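You operate a simulated robot arm through the tools that you are given. There is no shell and no other tool. Be economical: measure what you need, move in short steps, check, and stop when the job is done.

You run a simulated two-armed robot. Do the job below in one go: nothing can be reset, and whatever is moved stays where it is left.

TASK
Clean the vent lid on the long table and bung its vent as its label says.
Fine: carry it both ways in both hands; wipe with the pink cloth; cloth back; lid back on the low rack top. What is to be rubbed or washed off counts as gone when no trace of it is left.

The check looks at the end state, three seconds after you hand in, the way a careful person would. Anything else that was tipped, shoved, dropped, spilled or broken makes it a failure. Lids that push on must go on centred and level and be pressed home; caps that screw on are set level and turned clockwise until they are tight. Flat cloth is picked up by pressing the open fingertips on it (5 to 10 N) and closing them slowly along it; thin cloth reads only 2 to 8 mm in the jaws.

THE ROBOT
Two 7-joint arms with four-finger grippers on one trunk, on a base that drives. Base frame: it is fixed to the floor where the robot stands at the start and does not move with it; the origin is under the middle of the robot, x ahead of it, y to its left, z up; the surface under the hand at the start is at about z = 74. Lengths are in cm, angles in degrees, forces in N, time in s.
The left shoulder is at the start at [4, 18.1, 113], the right one opposite. With the tool pointing down near the work surface each hand reaches from about 30 to 82 cm from the robot's upright axis, wherever it stands, measured 20 degrees to its own side. Places, roughly: blue flask [0, 125, 100]; brass nozzle [25, 125, 100]; brass valve [50, 125, 100]; grease tin [-50, 125, 75]; long table top [-40, 110, 80]; low rack top [50, 10, 70]; pink bottle [-100, 125, 75]; pink bottle cap [-100, 125, 100]; pink cloth [-75, 100, 75]; pink cool box [-600, 125, 75]; pink lid [50, 100, 100]; pink tray (42x23x5 cm) [-90, 100, 30]; round bottle [-75, 125, 100]; round bottle cap [-75, 125, 100]; small clear jug [-125, 125, 75]; square bottle [-50, 125, 75]. Payload 3.67 kg a hand.
The tool frame of a hand sits at the grasp point between the pads (the TCP): z along the fingers, y along the line on which they close. The tips reach 2.8 cm beyond it. Largest opening 11.2 cm; the body of the gripper starts 7.3 cm behind the TCP.
Orientation is told as [roll, pitch, yaw] about the base's x, y, z axes, in that order, counted from this pose: with the fingers straight down and closing along the base's y, the tool's x points along the base's -x, its y along +y and its z along -z.

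THE INTERFACE
- The arms move only by the tool step_arm. It takes "left_increments", "right_increments" or both (then of equal length, played together; a hand with none holds still); each is a list of rows, each a list of 7 numbers: the turn, a rotation vector about the base's x, y, z in units of 120 degrees (1.0 is 120 degrees), then the shift along the base's x, y, z in units of 100 mm (1.0 is 100 mm), then the finger opening in cm, from 0 to 11.2. In form: [[wx, wy, wz, tx, ty, tz, gripper], ...]. A call has 1 to 20 rows; each row is the pose to reach, as a shift and turn from the pose commanded when the call began. A call with a number of a shift or a turn outside -1 to 1 is refused whole. Each row takes 0.2 s and may step no farther than 5 cm and 8.6 degrees from the row before; otherwise, or with a gripper value out of range, the whole call is refused. Where a pose cannot be reached the arm comes as near as it can. A force on the tool above 40 N (or 10 N above the force at the start of the call, whichever is more), or a blocked arm, ends the call early, and 0.2 s more pass. Each finger halts on what it meets, pressing with about 27 N; the grip force reading is that of the motor and also rises with nothing between the fingers. The clock runs only during rows and for 0.2 s after the last one: add rows that repeat a pose to give the fingers time. It gives the time, the measured TCP pose, the force on the tool (base axes), the opening and the grip force at its end, in the units of the frame above (readings bear some noise), with the torque about the TCP (base axes, N m) and any sound that the robot's microphone picked up.
- Cameras (640 x 400 px; columns grow to the right, rows downward): "scene" is now at [7.06, 6.63, 134.29]; the picture's right is [0.81, -0.59, -0.00], its down [-0.41, -0.56, -0.72] and it looks along [0.43, 0.58, -0.69] (base axes); focal length 214 px, centre (320, 200). "left" rides on the left gripper at [6, 1.8, -10.4] in its tool frame; the picture's right is [-0.29, 0.96, 0.00], its down [-0.80, -0.24, -0.55] and it looks along [-0.53, -0.16, 0.83] (tool axes); focal length 234 px, centre (320, 200). "right" rides on the right gripper at [6, -1.8, -10.4] in its tool frame; the picture's right is [0.29, 0.96, 0.00], its down [-0.80, 0.24, -0.55] and it looks along [-0.53, 0.16, 0.83] (tool axes); focal length 234 px, centre (320, 200). There is no depth. A picture from a camera that has moved, and an enlarged one, comes with that camera's place and axes in the base frame and with its lens.
- snapshot(camera): a new picture of that camera. No time passes.
- slide_trunk(by): slides the trunk up (or, below 0, down) by that many cm; the arms and the scene camera ride with it, the base frame stays. It gives what a move gives, with no picture.
- base_move(legs): drives the robot by 1 to 6 legs, each [ahead, left, turn to the left] in cm, cm and degrees, along the robot's own axes; the way and the turn of a leg run together, so that a leg with both is an arc; at most 150 cm and 180 degrees a leg. The arms and the cameras ride along, it lands a little off, and it stops where it bumps. It gives what a move gives.
- turn_head(pan, tilt): turns the head with the scene camera to pan (to the left, within 86 degrees either way) and tilt (down, from -29 to 69), counted from straight ahead of the robot. It gives what a move gives.
- enlarge(camera, box): a new picture of the part [left, top, right, bottom] of that camera's present view, enlarged. No time passes.
- hand_in(): hands the job in; it is judged then, once.

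Go step by step. Nothing tells you exact positions but the pictures and the camera data: compare them with the known pose of the tool, close in by small moves and look again before you grip or let go. The budget is 120 turns and 88 pictures, counting those below and the enlarged ones. Unless the task says otherwise, let go and move clear before handing in, and close with one line.

The tools are called after "Emit:" by a JSON object that holds its "api" and its "payload". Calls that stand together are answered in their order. step_arm: Moves the arms, as the interface text tells. Its arguments: {"type":"object","properties":{"left_increments":{"type":"array"},"right_increments":{"type":"array"}},"required":[]} The other tools are called the same way: slide_trunk (by) slides the trunk up or down; base_move (legs) drives the base; turn_head (pan, tilt) turns the head that bears the scene camera; snapshot (camera) takes a picture; enlarge (camera, box) takes an enlarged picture of a part of a camera's view; hand_in () hands the job in.

At the start:

```text
time: 0.0
left_tcp_pos: [43.38, 51.39, 112.13]
left_tool_rot: [-0.1, 0.1, 0.0]
left_force: [0.6, 0.0, -0.3]
left_wrist_torque: [-0.01, -0.02, 0.0]
left_width: 11.21
left_gripper_force: 0.0
right_tcp_pos: [50.57, 3.18, 106.71]
right_tool_rot: [0.0, 0.0, 0.0]
right_force: [0.3, 0.6, 0.8]
right_wrist_torque: [0.01, 0.01, 0.0]
right_width: 11.2
right_gripper_force: 0.0
trunk travel left (down, up): [-25.0, 26.4]
robot x, y, heading: [-0.24, -0.09, 0.1]
head pan, tilt: [53.6, 43.8]
```

scene: 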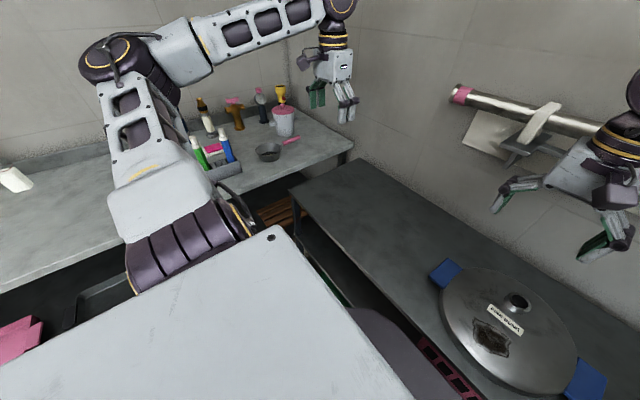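
right: 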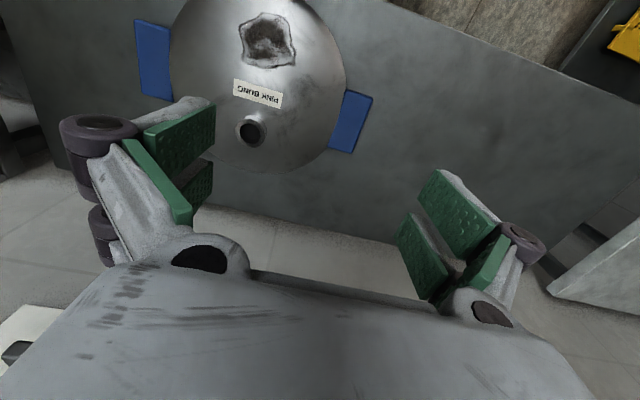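
left: 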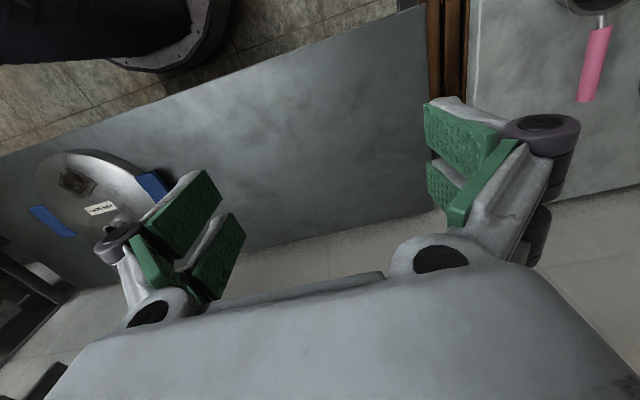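

I see the vent lid (two blue handles, dirt spot, label that seems to read "PINK BUNG") on the low rack and the long table to the left. I first look closer at the label and around the table.

Emit:
{"api": "enlarge", "payload": {"camera": "right", "box": [120, 0, 400, 175]}}

Emit:
{"api": "enlarge", "payload": {"camera": "scene", "box": [420, 240, 620, 400]}}

Emit:
{"api": "enlarge", "payload": {"camera": "scene", "box": [170, 70, 370, 195]}}

Emit:
{"api": "turn_head", "payload": {"pan": 86, "tilt": 35}}

Emit:
{"api": "snapshot", "payload": {"camera": "scene"}}

```text
2.29 times, centred on (260, 88) of right
camera zoom: at [44.66, 1.31, 116.98], right [-0.29, 0.96, 0.0], down [0.8, 0.24, 0.55], along [0.53, 0.16, -0.83], focal length 535 px, centre (457, 457)
```

zoom: 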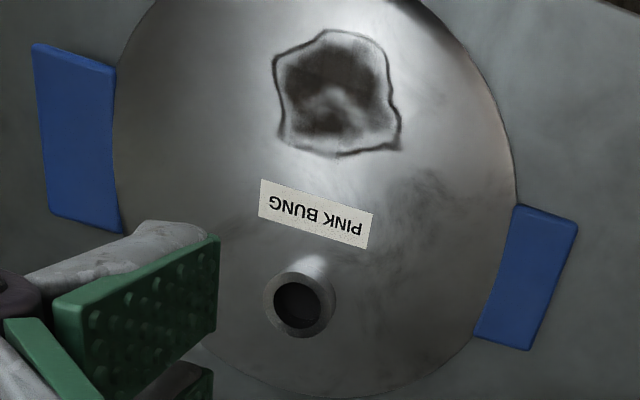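

```text
2.50 times, centred on (520, 320) of scene
camera zoom: at [7.06, 6.63, 134.29], right [0.81, -0.59, 0.0], down [-0.41, -0.56, -0.72], along [0.43, 0.58, -0.69], focal length 536 px, centre (-180, -100)
```

zoom: 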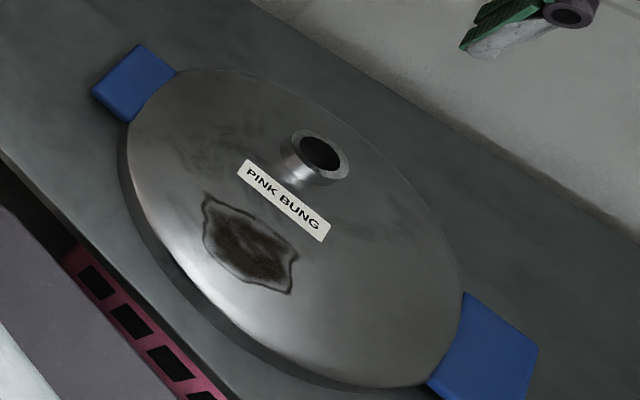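

```text
3.20 times, centred on (270, 132) of scene
camera zoom: at [7.06, 6.63, 134.29], right [0.81, -0.59, 0.0], down [-0.41, -0.56, -0.72], along [0.43, 0.58, -0.69], focal length 686 px, centre (480, 416)
```

zoom: 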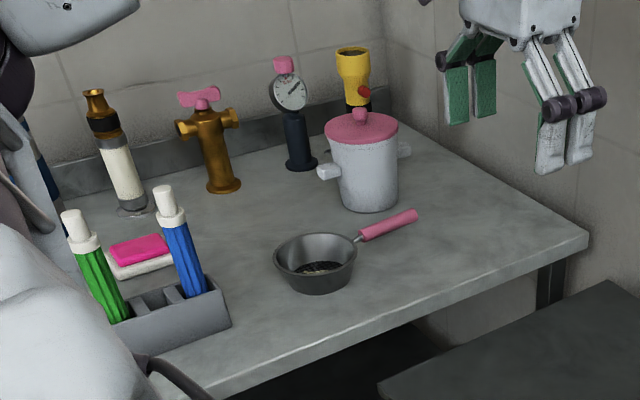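

```text
time: 1.0
left_tcp_pos: [43.35, 51.39, 112.04]
left_tool_rot: [0.0, 0.0, 0.0]
left_force: [-0.2, -1.2, -0.8]
left_wrist_torque: [0.0, 0.01, 0.02]
left_width: 11.18
left_gripper_force: 0.0
right_tcp_pos: [50.46, 3.16, 106.67]
right_tool_rot: [0.1, 0.0, 0.1]
right_force: [0.7, 0.2, -0.4]
right_wrist_torque: [-0.01, 0.03, 0.03]
right_width: 11.2
right_gripper_force: 0.2
trunk travel left (down, up): [-25.0, 26.4]
robot x, y, heading: [-0.13, 0.47, 0.2]
head pan, tilt: [85.9, 35.0]
```

```text
81 pictures are left
camera scene: at [2.82, 8.79, 135.6], right [1.0, -0.07, 0.0], down [-0.04, -0.57, -0.82], along [0.06, 0.82, -0.57], focal length 214 px, centre (320, 200)
```

scene: 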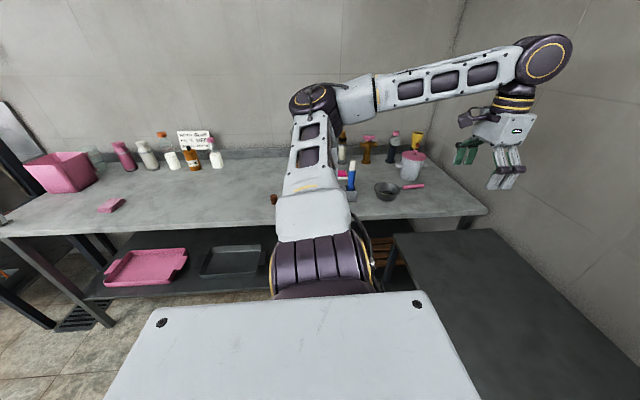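

The pink cloth lies left on the long table and a notice stands at the back; I don't see the bung yet. I enlarge the table areas and look toward the right/rear too.

Emit:
{"api": "enlarge", "payload": {"camera": "scene", "box": [80, 110, 280, 235]}}

Emit:
{"api": "enlarge", "payload": {"camera": "scene", "box": [0, 110, 130, 300]}}

Emit:
{"api": "enlarge", "payload": {"camera": "left", "box": [380, 0, 640, 160]}}

```text
3.20 times, centred on (180, 172) of scene
camera zoom: at [2.82, 8.79, 135.6], right [1.0, -0.07, 0.0], down [-0.04, -0.57, -0.82], along [0.06, 0.82, -0.57], focal length 686 px, centre (768, 288)
```

zoom: 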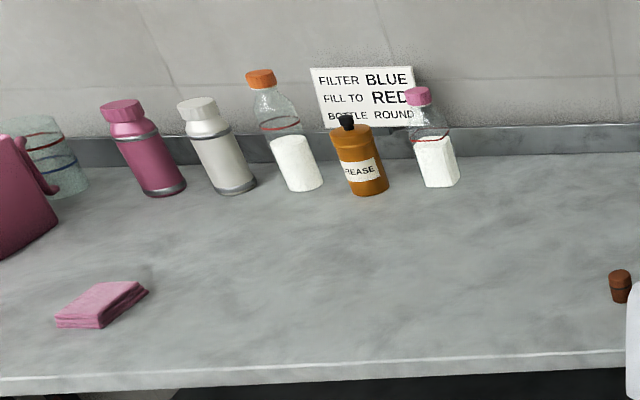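

```text
2.11 times, centred on (65, 205) of scene
camera zoom: at [2.82, 8.79, 135.6], right [1.0, -0.07, 0.0], down [-0.04, -0.57, -0.82], along [0.06, 0.82, -0.57], focal length 452 px, centre (857, 190)
```

zoom: 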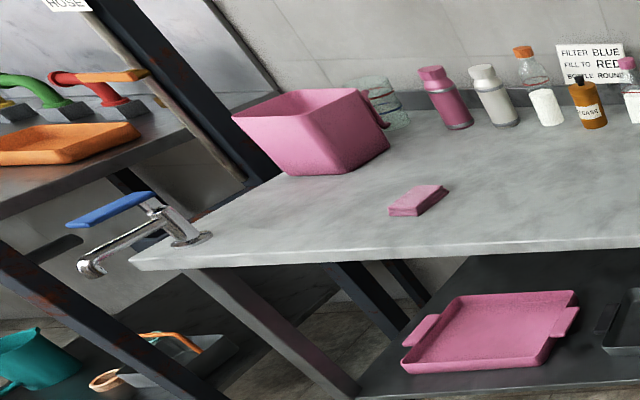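

```text
2.46 times, centred on (510, 80) of left
camera zoom: at [37.52, 53.16, 122.68], right [0.29, 0.96, 0.0], down [0.8, -0.24, 0.55], along [0.53, -0.16, -0.83], focal length 576 px, centre (-148, 495)
```

zoom: 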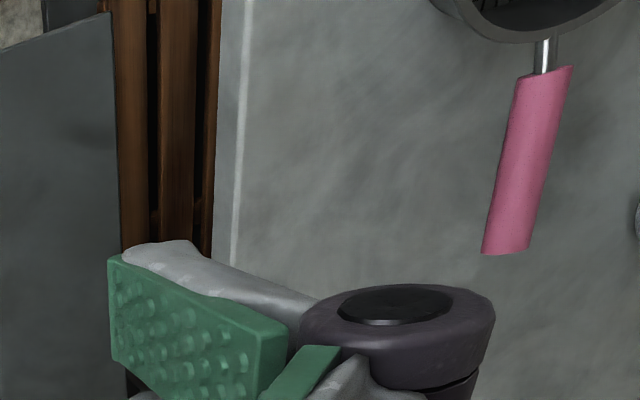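

The bungs are probably behind the left arm. First I bring the left hand lower and tilted so its camera sees the lid's tab side-on (also clears the view).

Emit:
{"api": "step_arm", "payload": {"left_increments": [[-0.06, 0, 0, 0, -0.12, -0.12, 11.2], [-0.12, 0, 0, 0, -0.25, -0.25, 11.2], [-0.19, 0, 0, 0, -0.4, -0.4, 11.2], [-0.25, 0, 0, 0, -0.5, -0.5, 11.2], [-0.31, 0, 0, 0, -0.65, -0.65, 11.2], [-0.37, 0, 0, 0, -0.8, -0.8, 11.2], [-0.44, 0, 0, 0, -0.9, -0.9, 11.2], [-0.5, 0, 0, 0, -1, -1, 11.2]]}}

Emit:
{"api": "step_arm", "payload": {"left_increments": [[0, 0, 0, 0, -0.25, -0.25, 11.2], [0, 0, 0, 0, -0.5, -0.5, 11.2], [0, 0, 0, 0, -0.75, -0.75, 11.2], [0, 0, 0, 0, -1, -1, 11.2]]}}

Emit:
{"api": "snapshot", "payload": {"camera": "left"}}

Emit:
{"api": "snapshot", "payload": {"camera": "scene"}}

```text
time: 2.8
left_tcp_pos: [43.42, 41.4, 102.14]
left_tool_rot: [-60.1, 0.1, 0.0]
left_force: [-0.5, 0.1, -0.5]
left_wrist_torque: [0.01, -0.04, -0.01]
left_width: 11.18
left_gripper_force: 0.0
right_tcp_pos: [50.57, 3.12, 106.49]
right_tool_rot: [0.1, 0.0, 0.1]
right_force: [0.2, 0.8, 0.3]
right_wrist_torque: [0.01, -0.01, -0.04]
right_width: 11.18
right_gripper_force: 0.0
trunk travel left (down, up): [-25.0, 26.4]
robot x, y, heading: [-0.14, -0.22, 0.0]
head pan, tilt: [85.9, 35.0]
```

```text
time: 3.8
left_tcp_pos: [43.56, 31.38, 92.18]
left_tool_rot: [-60.0, 0.1, 0.0]
left_force: [-0.2, 0.6, 0.6]
left_wrist_torque: [0.02, 0.01, 0.0]
left_width: 11.2
left_gripper_force: 0.1
right_tcp_pos: [50.59, 3.27, 106.65]
right_tool_rot: [0.0, 0.0, 0.0]
right_force: [0.1, 0.3, 0.4]
right_wrist_torque: [-0.05, 0.0, 0.01]
right_width: 11.19
right_gripper_force: 0.1
trunk travel left (down, up): [-25.0, 26.4]
robot x, y, heading: [-0.25, 0.04, 0.1]
head pan, tilt: [85.9, 35.0]
```

```text
77 pictures are left
camera left: at [37.46, 41.25, 95.9], right [0.29, 0.48, -0.83], down [0.8, 0.36, 0.48], along [0.53, -0.8, -0.28], focal length 234 px, centre (320, 200)
```

left: 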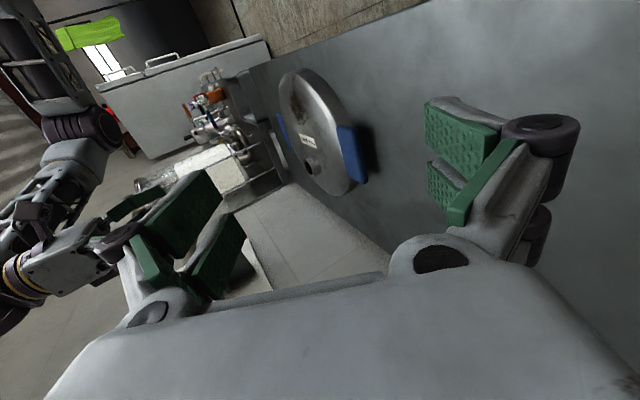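

```text
76 pictures are left
camera scene: at [2.81, 8.77, 135.6], right [1.0, -0.07, 0.0], down [-0.04, -0.57, -0.82], along [0.06, 0.82, -0.57], focal length 214 px, centre (320, 200)
```

scene: 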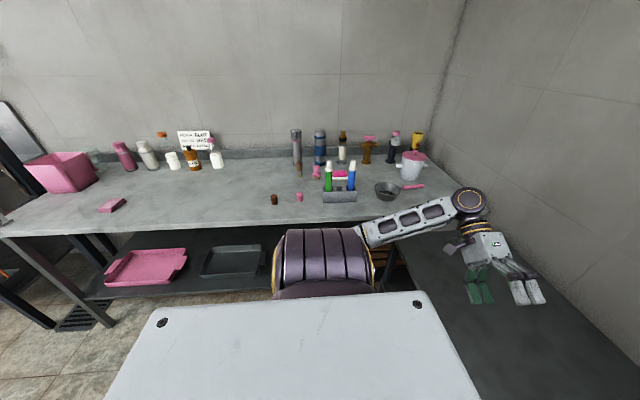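

Emit:
{"api": "enlarge", "payload": {"camera": "left", "box": [240, 50, 420, 210]}}

Emit:
{"api": "enlarge", "payload": {"camera": "scene", "box": [250, 115, 450, 215]}}

```text
2.50 times, centred on (330, 130) of left
camera zoom: at [37.46, 41.25, 95.9], right [0.29, 0.48, -0.83], down [0.8, 0.36, 0.48], along [0.53, -0.8, -0.28], focal length 585 px, centre (295, 375)
```

zoom: 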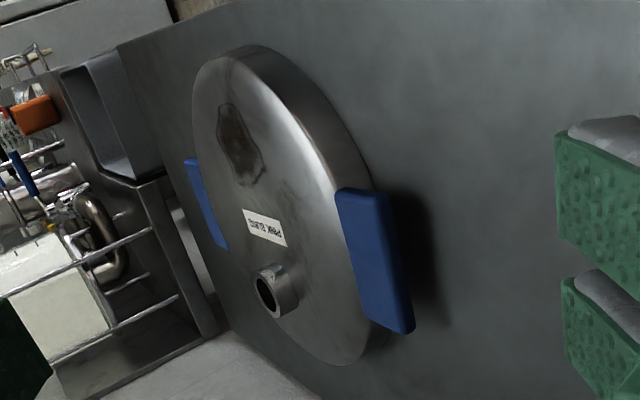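

```text
3.20 times, centred on (350, 165) of scene
camera zoom: at [2.81, 8.77, 135.6], right [1.0, -0.07, 0.0], down [-0.04, -0.57, -0.82], along [0.06, 0.82, -0.57], focal length 686 px, centre (224, 312)
```

zoom: 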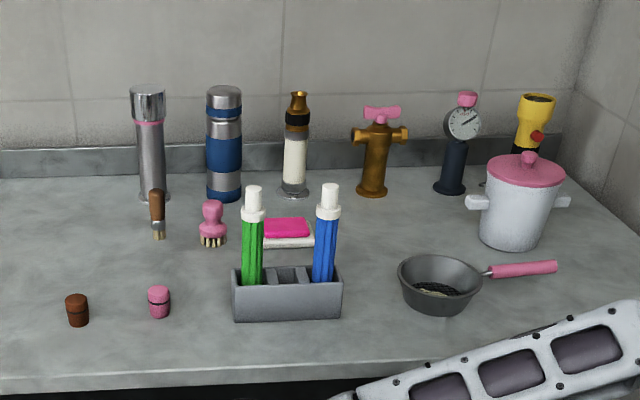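

The pink bung stands beside the brown one on the table. The lid's tabs are ~10 cm wide blocks (x≈49–59, y≈9 and −21.6, top z≈77), so I'll straddle them with vertical fingers closing along x; turning both hands accordingly.

Emit:
{"api": "step_arm", "payload": {"left_increments": [[0.06, 0, 0, 0.1, 0, 0.1, 11.2], [0.12, 0, 0, 0.2, 0, 0.2, 11.2], [0.18, 0, 0, 0.3, 0, 0.3, 11.2], [0.24, 0, 0, 0.4, 0, 0.4, 11.2], [0.3, 0, 0, 0.5, 0, 0.5, 11.2], [0.36, 0, 0, 0.6, 0, 0.6, 11.2], [0.43, 0, 0, 0.8, 0, 0.8, 11.2], [0.5, 0, 0, 1, 0, 0.8, 11.2]], "right_increments": [[0, 0, 0, 0, -0.1, 0, 11.2], [0, 0, 0, 0, -0.2, 0, 11.2], [0, 0, 0, 0, -0.3, 0, 11.2], [0, 0, 0, 0, -0.4, 0, 11.2], [0, 0, 0, 0, -0.5, 0, 11.2], [0, 0, 0, 0.1, -0.7, 0, 11.2], [0, 0, 0, 0.2, -0.8, 0, 11.2], [0, 0, 0, 0.3, -1, 0, 11.2]]}}

Emit:
{"api": "step_arm", "payload": {"left_increments": [[0, 0, -0.07, 0, -0.1, 0, 11.2], [0, 0, -0.14, 0, -0.2, 0, 11.2], [0, 0, -0.21, 0, -0.3, 0, 11.2], [0, 0, -0.28, 0, -0.4, 0, 11.2], [0, 0, -0.35, 0, -0.5, 0, 11.2], [0, 0, -0.42, 0, -0.6, 0, 11.2], [0, 0, -0.49, 0, -0.7, 0, 11.2], [0, 0, -0.56, 0, -0.8, 0, 11.2], [0, 0, -0.62, 0, -0.9, 0, 11.2], [0, 0, -0.69, 0, -1, 0, 11.2], [0, 0, -0.75, 0, -1, 0, 11.2]], "right_increments": [[0, 0, 0.07, 0, -0.1, 0, 11.2], [0, 0, 0.14, 0, -0.2, 0, 11.2], [0, 0, 0.21, 0, -0.3, 0, 11.2], [0, 0, 0.28, 0, -0.4, 0, 11.2], [0, 0, 0.35, 0, -0.5, 0, 11.2], [0, 0, 0.42, 0, -0.6, 0, 11.2], [0, 0, 0.49, 0, -0.7, 0, 11.2], [0, 0, 0.56, 0, -0.8, 0, 11.2], [0, 0, 0.62, 0, -0.9, 0, 11.2], [0, 0, 0.69, 0, -1, 0, 11.2], [0, 0, 0.75, 0, -1, 0, 11.2]]}}

Emit:
{"api": "turn_head", "payload": {"pan": 0, "tilt": 50}}

```text
time: 5.6
left_tcp_pos: [53.45, 31.32, 100.16]
left_tool_rot: [0.3, 0.0, 0.1]
left_force: [-0.2, -1.5, -1.4]
left_wrist_torque: [0.08, 0.0, -0.01]
left_width: 11.19
left_gripper_force: 0.0
right_tcp_pos: [53.61, -6.89, 106.6]
right_tool_rot: [0.2, 0.1, -0.1]
right_force: [0.5, -0.4, 0.1]
right_wrist_torque: [0.06, 0.02, -0.02]
right_width: 11.18
right_gripper_force: 0.0
trunk travel left (down, up): [-25.0, 26.4]
robot x, y, heading: [0.04, -0.16, -0.0]
head pan, tilt: [85.9, 35.0]
```

```text
time: 8.0
left_tcp_pos: [53.21, 21.42, 100.38]
left_tool_rot: [0.2, 0.0, -90.0]
left_force: [1.0, 0.2, 0.5]
left_wrist_torque: [-0.03, -0.06, 0.0]
left_width: 11.2
left_gripper_force: 0.0
right_tcp_pos: [44.83, -9.54, 105.91]
right_tool_rot: [-5.6, 0.8, 71.0]
right_force: [-0.1, 0.1, 0.6]
right_wrist_torque: [0.01, -0.01, 0.0]
right_width: 11.21
right_gripper_force: 0.0
right hand out of reach, approached as far as the arm can: row 7, 8, 9, 10, 11
trunk travel left (down, up): [-25.0, 26.4]
robot x, y, heading: [-0.11, 0.35, 0.2]
head pan, tilt: [85.9, 35.0]
```

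```text
time: 9.6
left_tcp_pos: [53.35, 21.3, 100.19]
left_tool_rot: [0.0, 0.0, -89.9]
left_force: [0.0, 0.8, 0.6]
left_wrist_torque: [0.0, -0.01, 0.01]
left_width: 11.2
left_gripper_force: 0.0
right_tcp_pos: [44.96, -9.6, 105.72]
right_tool_rot: [-5.5, 0.9, 70.7]
right_force: [0.9, 0.9, 0.2]
right_wrist_torque: [-0.02, 0.0, -0.03]
right_width: 11.2
right_gripper_force: 0.1
trunk travel left (down, up): [-25.0, 26.4]
robot x, y, heading: [0.04, 0.11, 0.0]
head pan, tilt: [0.0, 50.0]
```

The left hand is turned; the right one stalled on its turn. I re-issue a hold with the right hand to see what pose it resumes from.

Emit:
{"api": "step_arm", "payload": {"right_increments": [[0, 0, 0, 0, -0.1, -0.1, 11.2], [0, 0, 0, 0, -0.2, -0.3, 11.2], [0, 0, 0, 0, -0.4, -0.6, 11.2]]}}

Emit:
{"api": "snapshot", "payload": {"camera": "scene"}}

```text
time: 10.4
left_tcp_pos: [53.24, 21.18, 100.3]
left_tool_rot: [0.2, 0.1, -89.9]
left_force: [0.0, -0.5, -0.2]
left_wrist_torque: [-0.01, -0.03, 0.0]
left_width: 11.22
left_gripper_force: 0.0
right_tcp_pos: [44.38, -12.36, 102.14]
right_tool_rot: [-4.3, -0.6, 68.0]
right_force: [-0.2, 0.2, -0.5]
right_wrist_torque: [0.0, -0.03, 0.0]
right_width: 11.18
right_gripper_force: 0.0
right hand out of reach, approached as far as the arm can: row 2, 3
trunk travel left (down, up): [-25.0, 26.4]
robot x, y, heading: [-0.41, 0.01, -0.3]
head pan, tilt: [0.0, 50.0]
```

```text
73 pictures are left
camera scene: at [9.73, -0.24, 133.44], right [0.0, -1.0, 0.0], down [-0.77, 0.0, -0.64], along [0.64, 0.0, -0.77], focal length 214 px, centre (320, 200)
```

scene: 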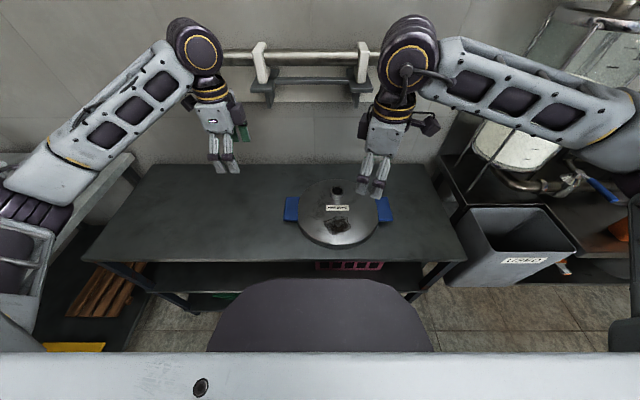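

The right wrist seems at a joint limit; I turn it the other way, to yaw −90, while moving above the right tab.

Emit:
{"api": "step_arm", "payload": {"right_increments": [[0, 0, -0.07, 0.1, -0.1, 0, 11.2], [0, 0, -0.14, 0.2, -0.2, 0, 11.2], [0, 0, -0.21, 0.3, -0.3, 0, 11.2], [0, 0, -0.28, 0.4, -0.4, 0, 11.2], [0, 0, -0.35, 0.5, -0.5, 0, 11.2], [0, 0, -0.42, 0.6, -0.6, 0, 11.2], [0, 0, -0.49, 0.7, -0.7, 0, 11.2], [0, 0, -0.566, 0.95, -0.92, 0, 11.2]]}}

Emit:
{"api": "step_arm", "payload": {"right_increments": [[0, 0, -0.07, 0, 0, 0, 11.2], [0, 0, -0.14, 0, 0, 0, 11.2], [0, 0, -0.21, 0, 0, 0, 11.2], [0, 0, -0.28, 0, 0, 0, 11.2], [0, 0, -0.35, 0, 0, 0, 11.2], [0, 0, -0.42, 0, 0, 0, 11.2], [0, 0, -0.49, 0, 0, 0, 11.2], [0, 0, -0.56, 0, 0, 0, 11.2], [0, 0, -0.63, 0, 0, 0, 11.2], [0, 0, -0.69, 0, 0, 0, 11.2], [0, 0, -0.75, 0, 0, 0, 11.2]]}}

```text
refused: row 8 steps farther than a row can; nothing moved
```

```text
time: 12.8
left_tcp_pos: [53.31, 21.36, 100.17]
left_tool_rot: [0.1, -0.1, -90.1]
left_force: [-0.5, 0.5, 0.6]
left_wrist_torque: [0.02, -0.05, 0.0]
left_width: 11.2
left_gripper_force: 0.0
right_tcp_pos: [44.5, -12.11, 101.93]
right_tool_rot: [-4.3, -0.3, -22.3]
right_force: [-0.4, 0.0, -0.8]
right_wrist_torque: [0.02, 0.02, -0.04]
right_width: 11.18
right_gripper_force: 0.0
trunk travel left (down, up): [-25.0, 26.4]
robot x, y, heading: [-0.02, -0.28, 0.1]
head pan, tilt: [0.0, 50.0]
```

Emit:
{"api": "step_arm", "payload": {"right_increments": [[0, 0, -0.07, 0.1, -0.1, 0, 11.2], [0, 0, -0.14, 0.2, -0.2, 0, 11.2], [0, 0, -0.21, 0.3, -0.3, 0, 11.2], [0, 0, -0.28, 0.4, -0.4, 0, 11.2], [0, 0, -0.35, 0.5, -0.5, 0, 11.2], [0, 0, -0.42, 0.65, -0.65, 0, 11.2], [0, 0, -0.49, 0.8, -0.8, 0, 11.2], [0, 0, -0.564, 0.94, -0.96, 0, 11.2]]}}

Emit:
{"api": "step_arm", "payload": {"right_increments": [[0, -0.018, 0, 0, 0, -0.1, 11.2], [0, -0.036, 0, 0, 0, -0.2, 11.2]], "left_increments": [[0, 0, 0, 0.03, -0.5, 0, 11.2], [0, 0, 0, 0.05, -1, 0, 11.2]]}}

Emit:
{"api": "snapshot", "payload": {"camera": "right"}}

Emit:
{"api": "snapshot", "payload": {"camera": "left"}}

```text
refused: row 8 steps farther than a row can; nothing moved
```

```text
time: 13.4
left_tcp_pos: [53.83, 11.22, 100.16]
left_tool_rot: [0.0, 0.1, -90.0]
left_force: [0.3, -0.8, 0.1]
left_wrist_torque: [0.01, 0.01, -0.01]
left_width: 11.21
left_gripper_force: 0.1
right_tcp_pos: [44.57, -12.16, 99.94]
right_tool_rot: [-2.7, -4.3, -22.3]
right_force: [-0.6, -0.3, -0.2]
right_wrist_torque: [0.05, 0.02, 0.0]
right_width: 11.19
right_gripper_force: 0.1
trunk travel left (down, up): [-25.0, 26.4]
robot x, y, heading: [-0.29, 0.11, -0.0]
head pan, tilt: [0.0, 50.0]
```

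```text
72 pictures are left
camera right: at [37.91, -11.06, 109.86], right [0.1, 0.99, -0.07], down [0.8, -0.04, 0.6], along [0.59, -0.11, -0.8], focal length 234 px, centre (320, 200)
```

right: 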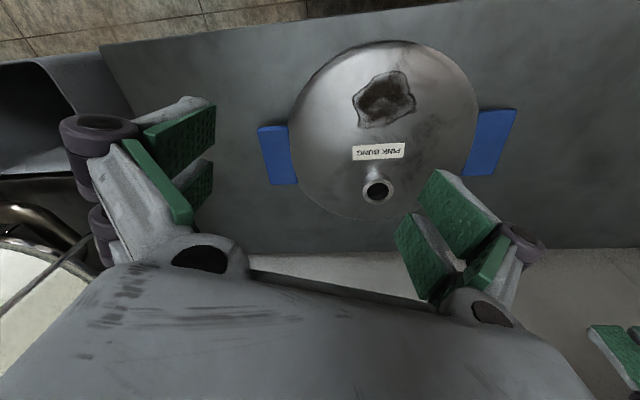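

```text
71 pictures are left
camera left: at [55.87, 17.24, 110.65], right [0.96, -0.29, 0.0], down [-0.24, -0.8, 0.55], along [-0.16, -0.53, -0.83], focal length 234 px, centre (320, 200)
```

left: 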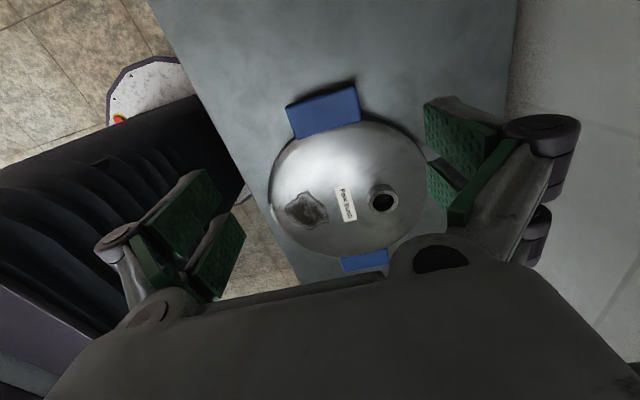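

Emit:
{"api": "step_arm", "payload": {"right_increments": [[0.034, 0.025, 0, 0, 0, 0, 11.2]]}}

Emit:
{"api": "step_arm", "payload": {"right_increments": [[0, 0, -0.07, 0.1, -0.1, 0, 11.2], [0, 0, -0.14, 0.2, -0.2, 0, 11.2], [0, 0, -0.21, 0.3, -0.3, 0, 11.2], [0, 0, -0.28, 0.4, -0.4, 0, 11.2], [0, 0, -0.35, 0.5, -0.5, 0, 11.2], [0, 0, -0.42, 0.65, -0.65, 0, 11.2], [0, 0, -0.49, 0.8, -0.8, 0, 11.2], [0, 0, -0.56, 0.94, -0.96, 0, 11.2], [0, 0, -0.564, 0.94, -0.96, 0, 11.2]]}}

Emit:
{"api": "snapshot", "payload": {"camera": "right"}}

```text
time: 13.8
left_tcp_pos: [53.99, 11.22, 100.13]
left_tool_rot: [-0.1, 0.1, -90.0]
left_force: [0.4, -0.5, 0.6]
left_wrist_torque: [-0.01, 0.0, -0.02]
left_width: 11.19
left_gripper_force: 0.1
right_tcp_pos: [44.56, -12.36, 99.95]
right_tool_rot: [0.1, 0.1, -22.3]
right_force: [-0.2, -0.2, -0.1]
right_wrist_torque: [0.04, 0.01, 0.01]
right_width: 11.19
right_gripper_force: 0.0
trunk travel left (down, up): [-25.0, 26.4]
robot x, y, heading: [0.26, -0.22, -0.2]
head pan, tilt: [0.0, 50.0]
```

```text
time: 15.8
left_tcp_pos: [53.92, 11.39, 100.15]
left_tool_rot: [0.1, 0.1, -89.9]
left_force: [0.0, 0.1, 0.3]
left_wrist_torque: [-0.03, -0.01, -0.02]
left_width: 11.23
left_gripper_force: 0.0
right_tcp_pos: [53.86, -21.75, 100.03]
right_tool_rot: [-0.1, 0.0, -89.9]
right_force: [0.1, 0.3, 0.4]
right_wrist_torque: [-0.02, 0.01, 0.0]
right_width: 11.19
right_gripper_force: 0.1
trunk travel left (down, up): [-25.0, 26.4]
robot x, y, heading: [0.26, -0.12, -0.1]
head pan, tilt: [0.0, 50.0]
```

```text
70 pictures are left
camera right: at [52.23, -15.9, 110.26], right [0.96, 0.29, 0.0], down [0.24, -0.8, 0.55], along [0.16, -0.53, -0.83], focal length 234 px, centre (320, 200)
```

right: 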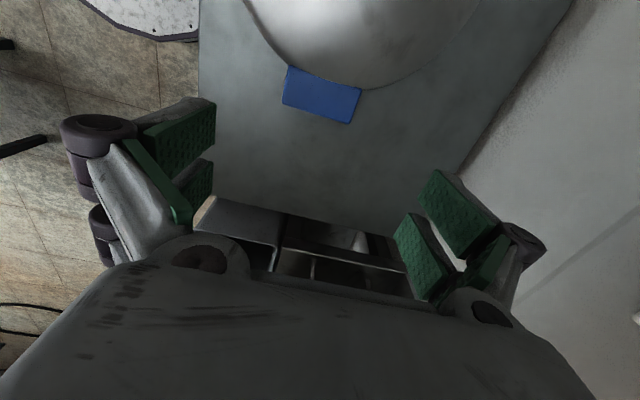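

Both hands hang above the tabs (centres ≈ (54.0, 9.5) and (54.05, −21.4)). Lowering to just above them, then checking.

Emit:
{"api": "step_arm", "payload": {"left_increments": [[0, 0, 0, 0, -0.05, -0.3, 11.2], [0, 0, 0, 0, -0.1, -0.6, 11.2], [0, 0, 0, 0.01, -0.18, -1, 11.2]], "right_increments": [[0, 0, 0, 0, 0, -0.3, 11.2], [0, 0, 0, 0, 0, -0.6, 11.2], [0, 0, 0, 0.02, 0.02, -1, 11.2]]}}

Emit:
{"api": "step_arm", "payload": {"left_increments": [[0, 0, 0, 0, 0, -0.3, 11.2], [0, 0, 0, 0, 0, -0.6, 11.2], [0, 0, 0, 0, 0, -0.9, 11.2]], "right_increments": [[0, 0, 0, 0, 0, -0.3, 11.2], [0, 0, 0, 0, 0, -0.6, 11.2], [0, 0, 0, 0, 0, -0.9, 11.2]]}}

Emit:
{"api": "snapshot", "payload": {"camera": "right"}}

Emit:
{"api": "snapshot", "payload": {"camera": "left"}}

```text
time: 16.6
left_tcp_pos: [54.11, 9.57, 89.97]
left_tool_rot: [-0.1, -0.1, -90.0]
left_force: [-0.2, 0.6, 0.1]
left_wrist_torque: [0.01, 0.02, 0.01]
left_width: 11.23
left_gripper_force: 0.1
right_tcp_pos: [54.21, -21.59, 89.87]
right_tool_rot: [0.0, -0.1, -89.9]
right_force: [0.5, 0.9, -0.6]
right_wrist_torque: [0.01, 0.02, 0.01]
right_width: 11.18
right_gripper_force: 0.0
trunk travel left (down, up): [-25.0, 26.4]
robot x, y, heading: [-0.26, 0.27, -0.0]
head pan, tilt: [0.0, 50.0]
```

```text
time: 17.4
left_tcp_pos: [54.07, 9.63, 81.07]
left_tool_rot: [-0.1, 0.0, -90.0]
left_force: [0.1, 0.6, -0.5]
left_wrist_torque: [0.03, 0.02, 0.0]
left_width: 11.18
left_gripper_force: 0.0
right_tcp_pos: [54.24, -21.55, 80.75]
right_tool_rot: [-0.1, 0.0, -90.0]
right_force: [-0.8, -0.8, -0.2]
right_wrist_torque: [-0.03, 0.0, 0.02]
right_width: 11.18
right_gripper_force: 0.0
trunk travel left (down, up): [-25.0, 26.4]
robot x, y, heading: [-0.01, 0.09, 0.0]
head pan, tilt: [0.0, 50.0]
```

```text
69 pictures are left
camera right: at [52.53, -15.71, 91.12], right [0.96, 0.29, 0.0], down [0.24, -0.8, 0.55], along [0.16, -0.53, -0.83], focal length 234 px, centre (320, 200)
```

right: 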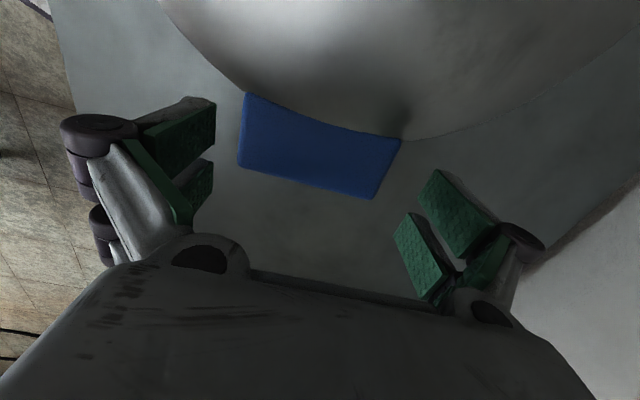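

```text
68 pictures are left
camera left: at [55.93, 15.53, 91.58], right [0.96, -0.29, 0.0], down [-0.24, -0.8, 0.55], along [-0.16, -0.53, -0.83], focal length 234 px, centre (320, 200)
```

left: 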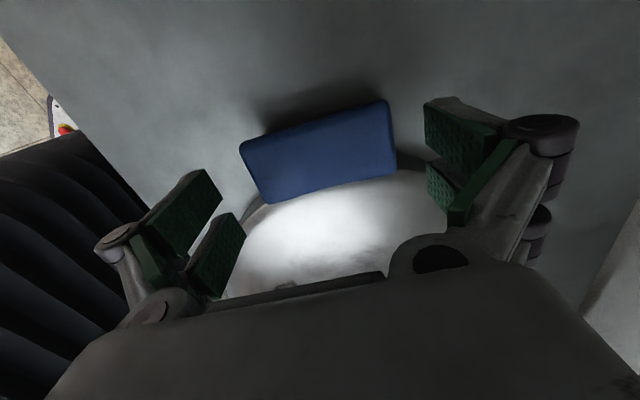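

Both pairs of fingers straddle well; small x corrections, then down to about z=77.6 and close.

Emit:
{"api": "step_arm", "payload": {"left_increments": [[0, 0, 0, -0.02, 0, -0.1, 11.2], [0, 0, 0, -0.02, 0, -0.2, 11.2], [0, 0, 0, -0.02, 0, -0.33, 11.2]], "right_increments": [[0, 0, 0, -0.015, 0, -0.1, 11.2], [0, 0, 0, -0.015, 0, -0.2, 11.2], [0, 0, 0, -0.015, 0, -0.31, 11.2]]}}

Emit:
{"api": "step_arm", "payload": {"left_increments": [[0, 0, 0, 0, 0, 0, 10.2], [0, 0, 0, 0, 0, 0, 9], [0, 0, 0, 0, 0, 0, 9], [0, 0, 0, 0, 0, 0, 9]], "right_increments": [[0, 0, 0, 0, 0, 0, 10.2], [0, 0, 0, 0, 0, 0, 9], [0, 0, 0, 0, 0, 0, 9], [0, 0, 0, 0, 0, 0, 9]]}}

```text
time: 18.2
left_tcp_pos: [53.82, 9.51, 77.86]
left_tool_rot: [0.0, -0.1, -90.0]
left_force: [0.2, -0.7, 0.1]
left_wrist_torque: [-0.01, 0.01, 0.01]
left_width: 11.19
left_gripper_force: 0.0
right_tcp_pos: [54.03, -21.52, 77.7]
right_tool_rot: [0.0, 0.0, -89.9]
right_force: [0.3, -0.1, 0.8]
right_wrist_torque: [-0.01, -0.01, 0.02]
right_width: 11.19
right_gripper_force: 0.1
trunk travel left (down, up): [-25.0, 26.4]
robot x, y, heading: [0.21, 0.15, -0.1]
head pan, tilt: [0.0, 50.0]
```

```text
time: 19.2
left_tcp_pos: [53.93, 9.63, 77.91]
left_tool_rot: [0.1, 0.0, -89.8]
left_force: [4.0, -0.3, 3.9]
left_wrist_torque: [-0.23, -0.24, 0.41]
left_width: 10.0
left_gripper_force: 26.8
right_tcp_pos: [53.95, -21.55, 77.75]
right_tool_rot: [-0.1, 0.0, -89.9]
right_force: [-1.6, -1.5, 0.1]
right_wrist_torque: [-0.09, 0.23, 0.63]
right_width: 9.98
right_gripper_force: 27.5
trunk travel left (down, up): [-25.0, 26.4]
robot x, y, heading: [0.02, 0.2, 0.2]
head pan, tilt: [0.0, 50.0]
```

Both hands grip the tabs (10.0 cm). A test lift of 2 cm by the arms.

Emit:
{"api": "step_arm", "payload": {"left_increments": [[0, 0, 0, 0, 0, 0.05, 8.5], [0, 0, 0, 0, 0, 0.1, 8.5], [0, 0, 0, 0, 0, 0.2, 8.5], [0, 0, 0, 0, 0, 0.3, 8.5]], "right_increments": [[0, 0, 0, 0, 0, 0.05, 8.5], [0, 0, 0, 0, 0, 0.1, 8.5], [0, 0, 0, 0, 0, 0.2, 8.5], [0, 0, 0, 0, 0, 0.3, 8.5]]}}

Emit:
{"api": "snapshot", "payload": {"camera": "scene"}}

```text
time: 20.2
left_tcp_pos: [53.85, 9.66, 80.89]
left_tool_rot: [0.0, 0.0, -89.9]
left_force: [9.1, 2.2, -3.5]
left_wrist_torque: [-0.01, 0.11, 1.29]
left_width: 10.0
left_gripper_force: 26.8
right_tcp_pos: [53.93, -21.6, 80.81]
right_tool_rot: [-0.1, 0.0, -89.9]
right_force: [-7.9, -1.7, -5.9]
right_wrist_torque: [-0.41, -0.15, 1.27]
right_width: 9.98
right_gripper_force: 26.7
trunk travel left (down, up): [-25.0, 26.4]
robot x, y, heading: [0.15, -0.15, -0.1]
head pan, tilt: [0.0, 50.0]
```

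```text
67 pictures are left
camera scene: at [9.93, -0.02, 133.42], right [0.0, -1.0, 0.0], down [-0.77, 0.0, -0.64], along [0.64, 0.0, -0.77], focal length 214 px, centre (320, 200)
```

scene: 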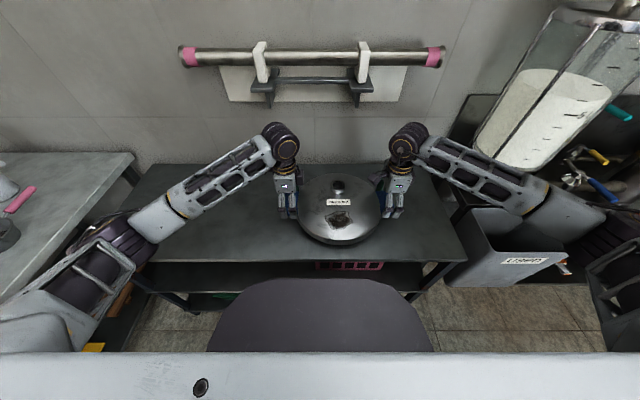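

The lid hangs level in both hands. I raise the trunk 14 cm for clearance and turn left 90° towards the long table.

Emit:
{"api": "slide_trunk", "payload": {"by": 14}}

Emit:
{"api": "base_move", "payload": {"legs": [[0, 0, 45], [0, 0, 45]]}}

Emit:
{"api": "snapshot", "payload": {"camera": "scene"}}

```text
time: 21.9
left_tcp_pos: [53.81, 9.55, 94.7]
left_tool_rot: [-0.1, 0.0, -89.9]
left_force: [10.8, 4.7, -3.0]
left_wrist_torque: [-0.13, -0.35, 1.57]
left_width: 9.98
left_gripper_force: 26.9
right_tcp_pos: [54.06, -21.63, 94.59]
right_tool_rot: [0.0, 0.1, -89.8]
right_force: [-10.3, -5.9, -3.7]
right_wrist_torque: [0.05, 0.34, 1.57]
right_width: 9.97
right_gripper_force: 27.1
trunk travel left (down, up): [-39.0, 12.4]
robot x, y, heading: [0.28, -0.06, 0.1]
head pan, tilt: [0.0, 50.0]
```

```text
time: 26.8
left_tcp_pos: [-10.36, 53.74, 94.77]
left_tool_rot: [-0.1, 0.0, 0.8]
left_force: [-8.3, 7.3, -4.1]
left_wrist_torque: [0.07, -0.07, 1.01]
left_width: 10.02
left_gripper_force: 26.8
right_tcp_pos: [20.79, 54.47, 94.65]
right_tool_rot: [-0.2, 0.0, 0.9]
right_force: [8.7, -6.2, -5.1]
right_wrist_torque: [-0.08, -0.24, 0.91]
right_width: 9.99
right_gripper_force: 26.9
trunk travel left (down, up): [-39.0, 12.4]
robot x, y, heading: [0.14, -0.19, 90.7]
head pan, tilt: [0.0, 50.0]
```

```text
66 pictures are left
camera scene: at [0.02, 9.81, 147.33], right [1.0, 0.01, 0.0], down [0.01, -0.77, -0.64], along [-0.01, 0.64, -0.77], focal length 214 px, centre (320, 200)
```

scene: 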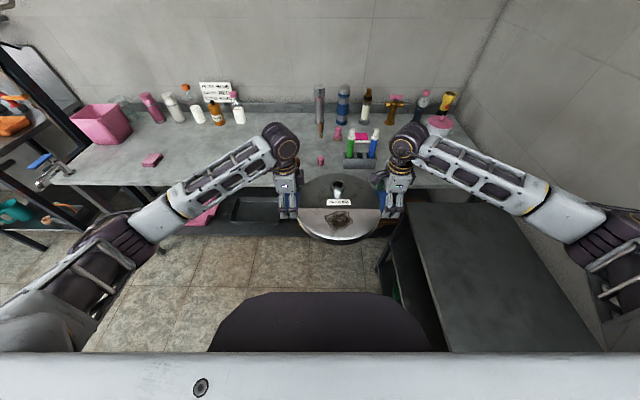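

Clear. I drive 48 cm left, trim the heading, and go 25 cm ahead, then look.

Emit:
{"api": "base_move", "payload": {"legs": [[0, 48, -0.7], [25, 0, 0]]}}

Emit:
{"api": "turn_head", "payload": {"pan": 0, "tilt": 40}}

Emit:
{"api": "snapshot", "payload": {"camera": "scene"}}

Emit:
{"api": "snapshot", "payload": {"camera": "left"}}

```text
time: 31.2
left_tcp_pos: [-57.44, 78.5, 94.69]
left_tool_rot: [0.0, -0.1, 0.1]
left_force: [1.3, 5.3, -5.9]
left_wrist_torque: [-0.07, 0.19, 0.73]
left_width: 10.0
left_gripper_force: 26.9
right_tcp_pos: [-26.44, 78.64, 94.56]
right_tool_rot: [-0.1, 0.1, 0.2]
right_force: [-1.6, -4.1, -3.8]
right_wrist_torque: [0.05, 0.1, 0.72]
right_width: 10.02
right_gripper_force: 27.0
trunk travel left (down, up): [-39.0, 12.4]
robot x, y, heading: [-47.51, 24.6, 90.2]
head pan, tilt: [0.0, 50.0]
```

```text
time: 31.9
left_tcp_pos: [-57.43, 78.52, 94.72]
left_tool_rot: [-0.1, 0.0, 0.2]
left_force: [0.1, 0.7, -4.9]
left_wrist_torque: [-0.01, -0.04, 0.17]
left_width: 9.96
left_gripper_force: 28.0
right_tcp_pos: [-26.43, 78.76, 94.62]
right_tool_rot: [-0.3, 0.0, 0.2]
right_force: [-0.3, 0.0, -4.3]
right_wrist_torque: [0.06, 0.07, 0.11]
right_width: 10.0
right_gripper_force: 27.4
trunk travel left (down, up): [-39.0, 12.4]
robot x, y, heading: [-47.93, 24.45, 90.2]
head pan, tilt: [0.0, 40.0]
```

```text
65 pictures are left
camera scene: at [-47.69, 35.37, 148.73], right [1.0, 0.0, 0.0], down [0.0, -0.64, -0.76], along [0.0, 0.76, -0.64], focal length 214 px, centre (320, 200)
```

scene: 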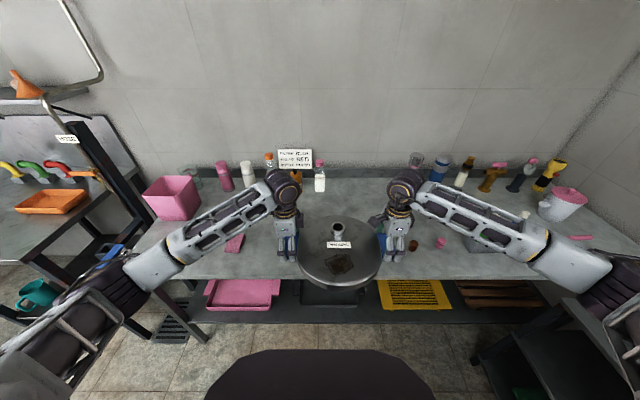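

```text
64 pictures are left
camera left: at [-63.35, 80.35, 105.2], right [0.29, 0.96, 0.0], down [0.8, -0.24, 0.55], along [0.53, -0.16, -0.83], focal length 234 px, centre (320, 200)
```

left: 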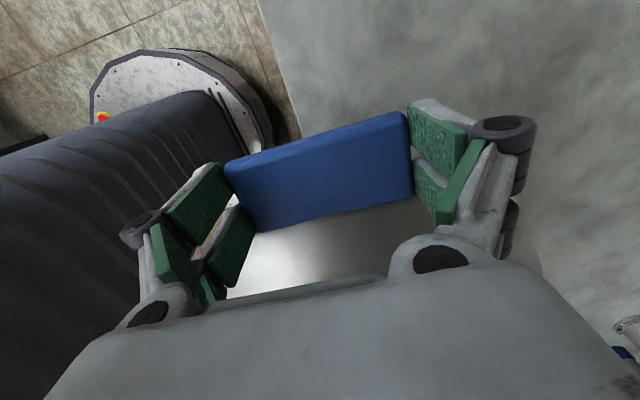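

Table top measures at about z=80, free space in front of me. I drive 16 cm ahead and lower the trunk most of the way.

Emit:
{"api": "base_move", "payload": {"legs": [[16, 0, 0]]}}

Emit:
{"api": "slide_trunk", "payload": {"by": -6}}

Emit:
{"api": "snapshot", "payload": {"camera": "scene"}}

Emit:
{"api": "snapshot", "payload": {"camera": "left"}}

```text
time: 33.3
left_tcp_pos: [-57.6, 94.33, 94.78]
left_tool_rot: [0.0, 0.1, 0.3]
left_force: [-0.4, 1.9, -5.3]
left_wrist_torque: [-0.13, 0.3, 0.42]
left_width: 9.98
left_gripper_force: 27.1
right_tcp_pos: [-26.54, 94.65, 94.65]
right_tool_rot: [-0.2, 0.0, 0.3]
right_force: [-0.8, -2.0, -3.1]
right_wrist_torque: [0.09, -0.22, 0.22]
right_width: 10.0
right_gripper_force: 27.3
trunk travel left (down, up): [-39.0, 12.4]
robot x, y, heading: [-47.67, 40.67, 90.2]
head pan, tilt: [0.0, 40.0]
```

```text
time: 34.3
left_tcp_pos: [-57.64, 94.31, 88.74]
left_tool_rot: [-0.1, 0.0, 0.2]
left_force: [-0.2, 0.9, -3.9]
left_wrist_torque: [-0.06, 0.04, 0.2]
left_width: 10.0
left_gripper_force: 26.6
right_tcp_pos: [-26.5, 94.49, 88.68]
right_tool_rot: [-0.1, 0.0, 0.4]
right_force: [-0.8, -0.7, -4.3]
right_wrist_torque: [0.09, -0.06, 0.05]
right_width: 9.99
right_gripper_force: 26.9
trunk travel left (down, up): [-33.0, 18.4]
robot x, y, heading: [-47.77, 40.59, 90.3]
head pan, tilt: [0.0, 40.0]
```

```text
63 pictures are left
camera scene: at [-47.76, 51.07, 142.74], right [1.0, 0.0, 0.0], down [0.0, -0.64, -0.77], along [0.0, 0.77, -0.64], focal length 214 px, centre (320, 200)
```

scene: 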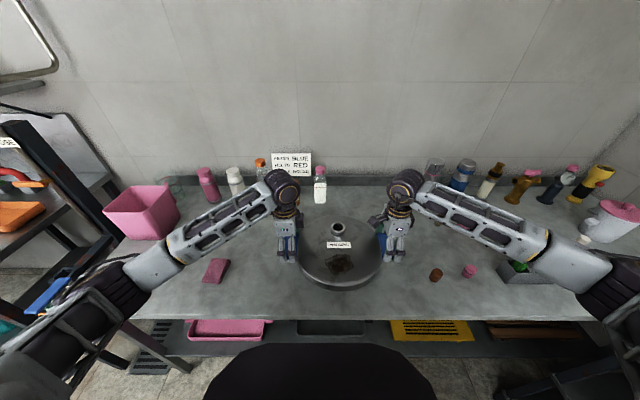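

```text
62 pictures are left
camera left: at [-63.53, 96.06, 99.28], right [0.28, 0.96, 0.0], down [0.8, -0.24, 0.55], along [0.53, -0.16, -0.83], focal length 234 px, centre (320, 200)
```

left: 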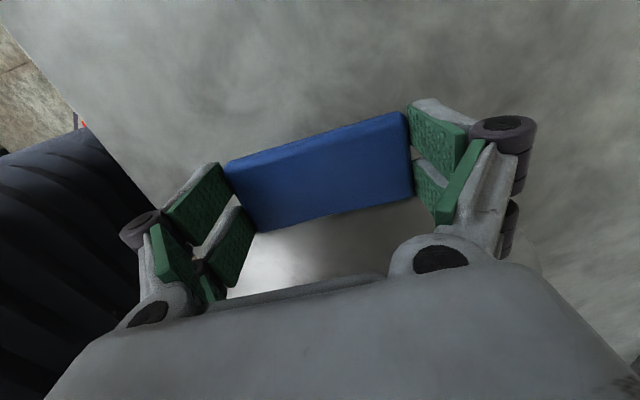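

Still 5 cm or so above the table with free space below. Lowering gently with the arms until contact.

Emit:
{"api": "step_arm", "payload": {"left_increments": [[0, 0, 0, 0, 0, -0.15, 8.5], [0, 0, 0, 0, 0, -0.3, 8.5], [0, 0, 0, 0, 0, -0.4, 8.5]], "right_increments": [[0, 0, 0, 0, 0, -0.15, 8.5], [0, 0, 0, 0, 0, -0.3, 8.5], [0, 0, 0, 0, 0, -0.4, 8.5]]}}

Emit:
{"api": "step_arm", "payload": {"left_increments": [[0, 0, 0, 0, 0, -0.03, 8.5], [0, 0, 0, 0, 0, -0.06, 8.5], [0, 0, 0, 0, 0, -0.09, 8.5]], "right_increments": [[0, 0, 0, 0, 0, -0.03, 8.5], [0, 0, 0, 0, 0, -0.06, 8.5], [0, 0, 0, 0, 0, -0.09, 8.5]]}}

```text
time: 35.1
left_tcp_pos: [-57.55, 94.57, 84.7]
left_tool_rot: [-0.1, -0.1, 0.3]
left_force: [4.7, 2.0, -3.0]
left_wrist_torque: [-0.24, -0.08, 0.46]
left_width: 10.0
left_gripper_force: 26.9
right_tcp_pos: [-26.55, 94.63, 84.54]
right_tool_rot: [-0.2, 0.0, 0.4]
right_force: [-4.4, -3.5, -5.4]
right_wrist_torque: [0.31, -0.51, 0.24]
right_width: 9.98
right_gripper_force: 27.1
trunk travel left (down, up): [-33.0, 18.4]
robot x, y, heading: [-47.52, 40.3, 90.3]
head pan, tilt: [0.0, 40.0]
```

```text
time: 35.9
left_tcp_pos: [-57.62, 94.38, 83.87]
left_tool_rot: [0.0, 0.0, 0.3]
left_force: [3.2, 2.1, 1.6]
left_wrist_torque: [0.17, 0.3, -0.17]
left_width: 9.98
left_gripper_force: 27.0
right_tcp_pos: [-26.54, 94.64, 83.87]
right_tool_rot: [-0.1, 0.0, 0.2]
right_force: [-2.2, -1.8, -1.8]
right_wrist_torque: [-0.16, 0.27, 0.65]
right_width: 10.0
right_gripper_force: 27.3
trunk travel left (down, up): [-33.0, 18.4]
robot x, y, heading: [-47.39, 40.13, 90.1]
head pan, tilt: [0.0, 40.0]
```

Contact is beginning (weight coming off). A touch lower, then I open.

Emit:
{"api": "step_arm", "payload": {"left_increments": [[0, 0, 0, 0, 0, -0.01, 8.5], [0, 0, 0, 0, 0, -0.015, 8.5]], "right_increments": [[0, 0, 0, 0, 0, -0.01, 8.5], [0, 0, 0, 0, 0, -0.02, 8.5]]}}

Emit:
{"api": "step_arm", "payload": {"left_increments": [[0, 0, 0, 0, 0, 0, 11.2], [0, 0, 0, 0, 0, 0, 11.2], [0, 0, 0, 0, 0, 0, 11.2]], "right_increments": [[0, 0, 0, 0, 0, 0, 11.2], [0, 0, 0, 0, 0, 0, 11.2], [0, 0, 0, 0, 0, 0, 11.2]]}}

```text
time: 36.5
left_tcp_pos: [-57.75, 94.29, 83.89]
left_tool_rot: [0.2, 0.0, 0.4]
left_force: [0.7, 7.8, 11.4]
left_wrist_torque: [0.13, 0.36, 0.14]
left_width: 10.0
left_gripper_force: 26.9
right_tcp_pos: [-26.56, 94.6, 83.8]
right_tool_rot: [0.2, 0.0, 0.3]
right_force: [-1.5, -1.1, 8.6]
right_wrist_torque: [-0.35, 0.4, 0.49]
right_width: 10.0
right_gripper_force: 27.5
trunk travel left (down, up): [-33.0, 18.4]
robot x, y, heading: [-47.93, 40.61, 90.3]
head pan, tilt: [0.0, 40.0]
```

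```text
time: 37.3
left_tcp_pos: [-57.7, 94.39, 83.61]
left_tool_rot: [-0.2, 0.0, 0.4]
left_force: [-0.5, -0.8, 0.5]
left_wrist_torque: [-0.01, -0.03, 0.03]
left_width: 11.2
left_gripper_force: 0.1
right_tcp_pos: [-26.53, 94.6, 83.66]
right_tool_rot: [-0.1, 0.0, 0.4]
right_force: [0.0, -0.2, 0.3]
right_wrist_torque: [0.04, 0.02, -0.01]
right_width: 11.2
right_gripper_force: 0.0
trunk travel left (down, up): [-33.0, 18.4]
robot x, y, heading: [-48.05, 40.89, 90.3]
head pan, tilt: [0.0, 40.0]
```

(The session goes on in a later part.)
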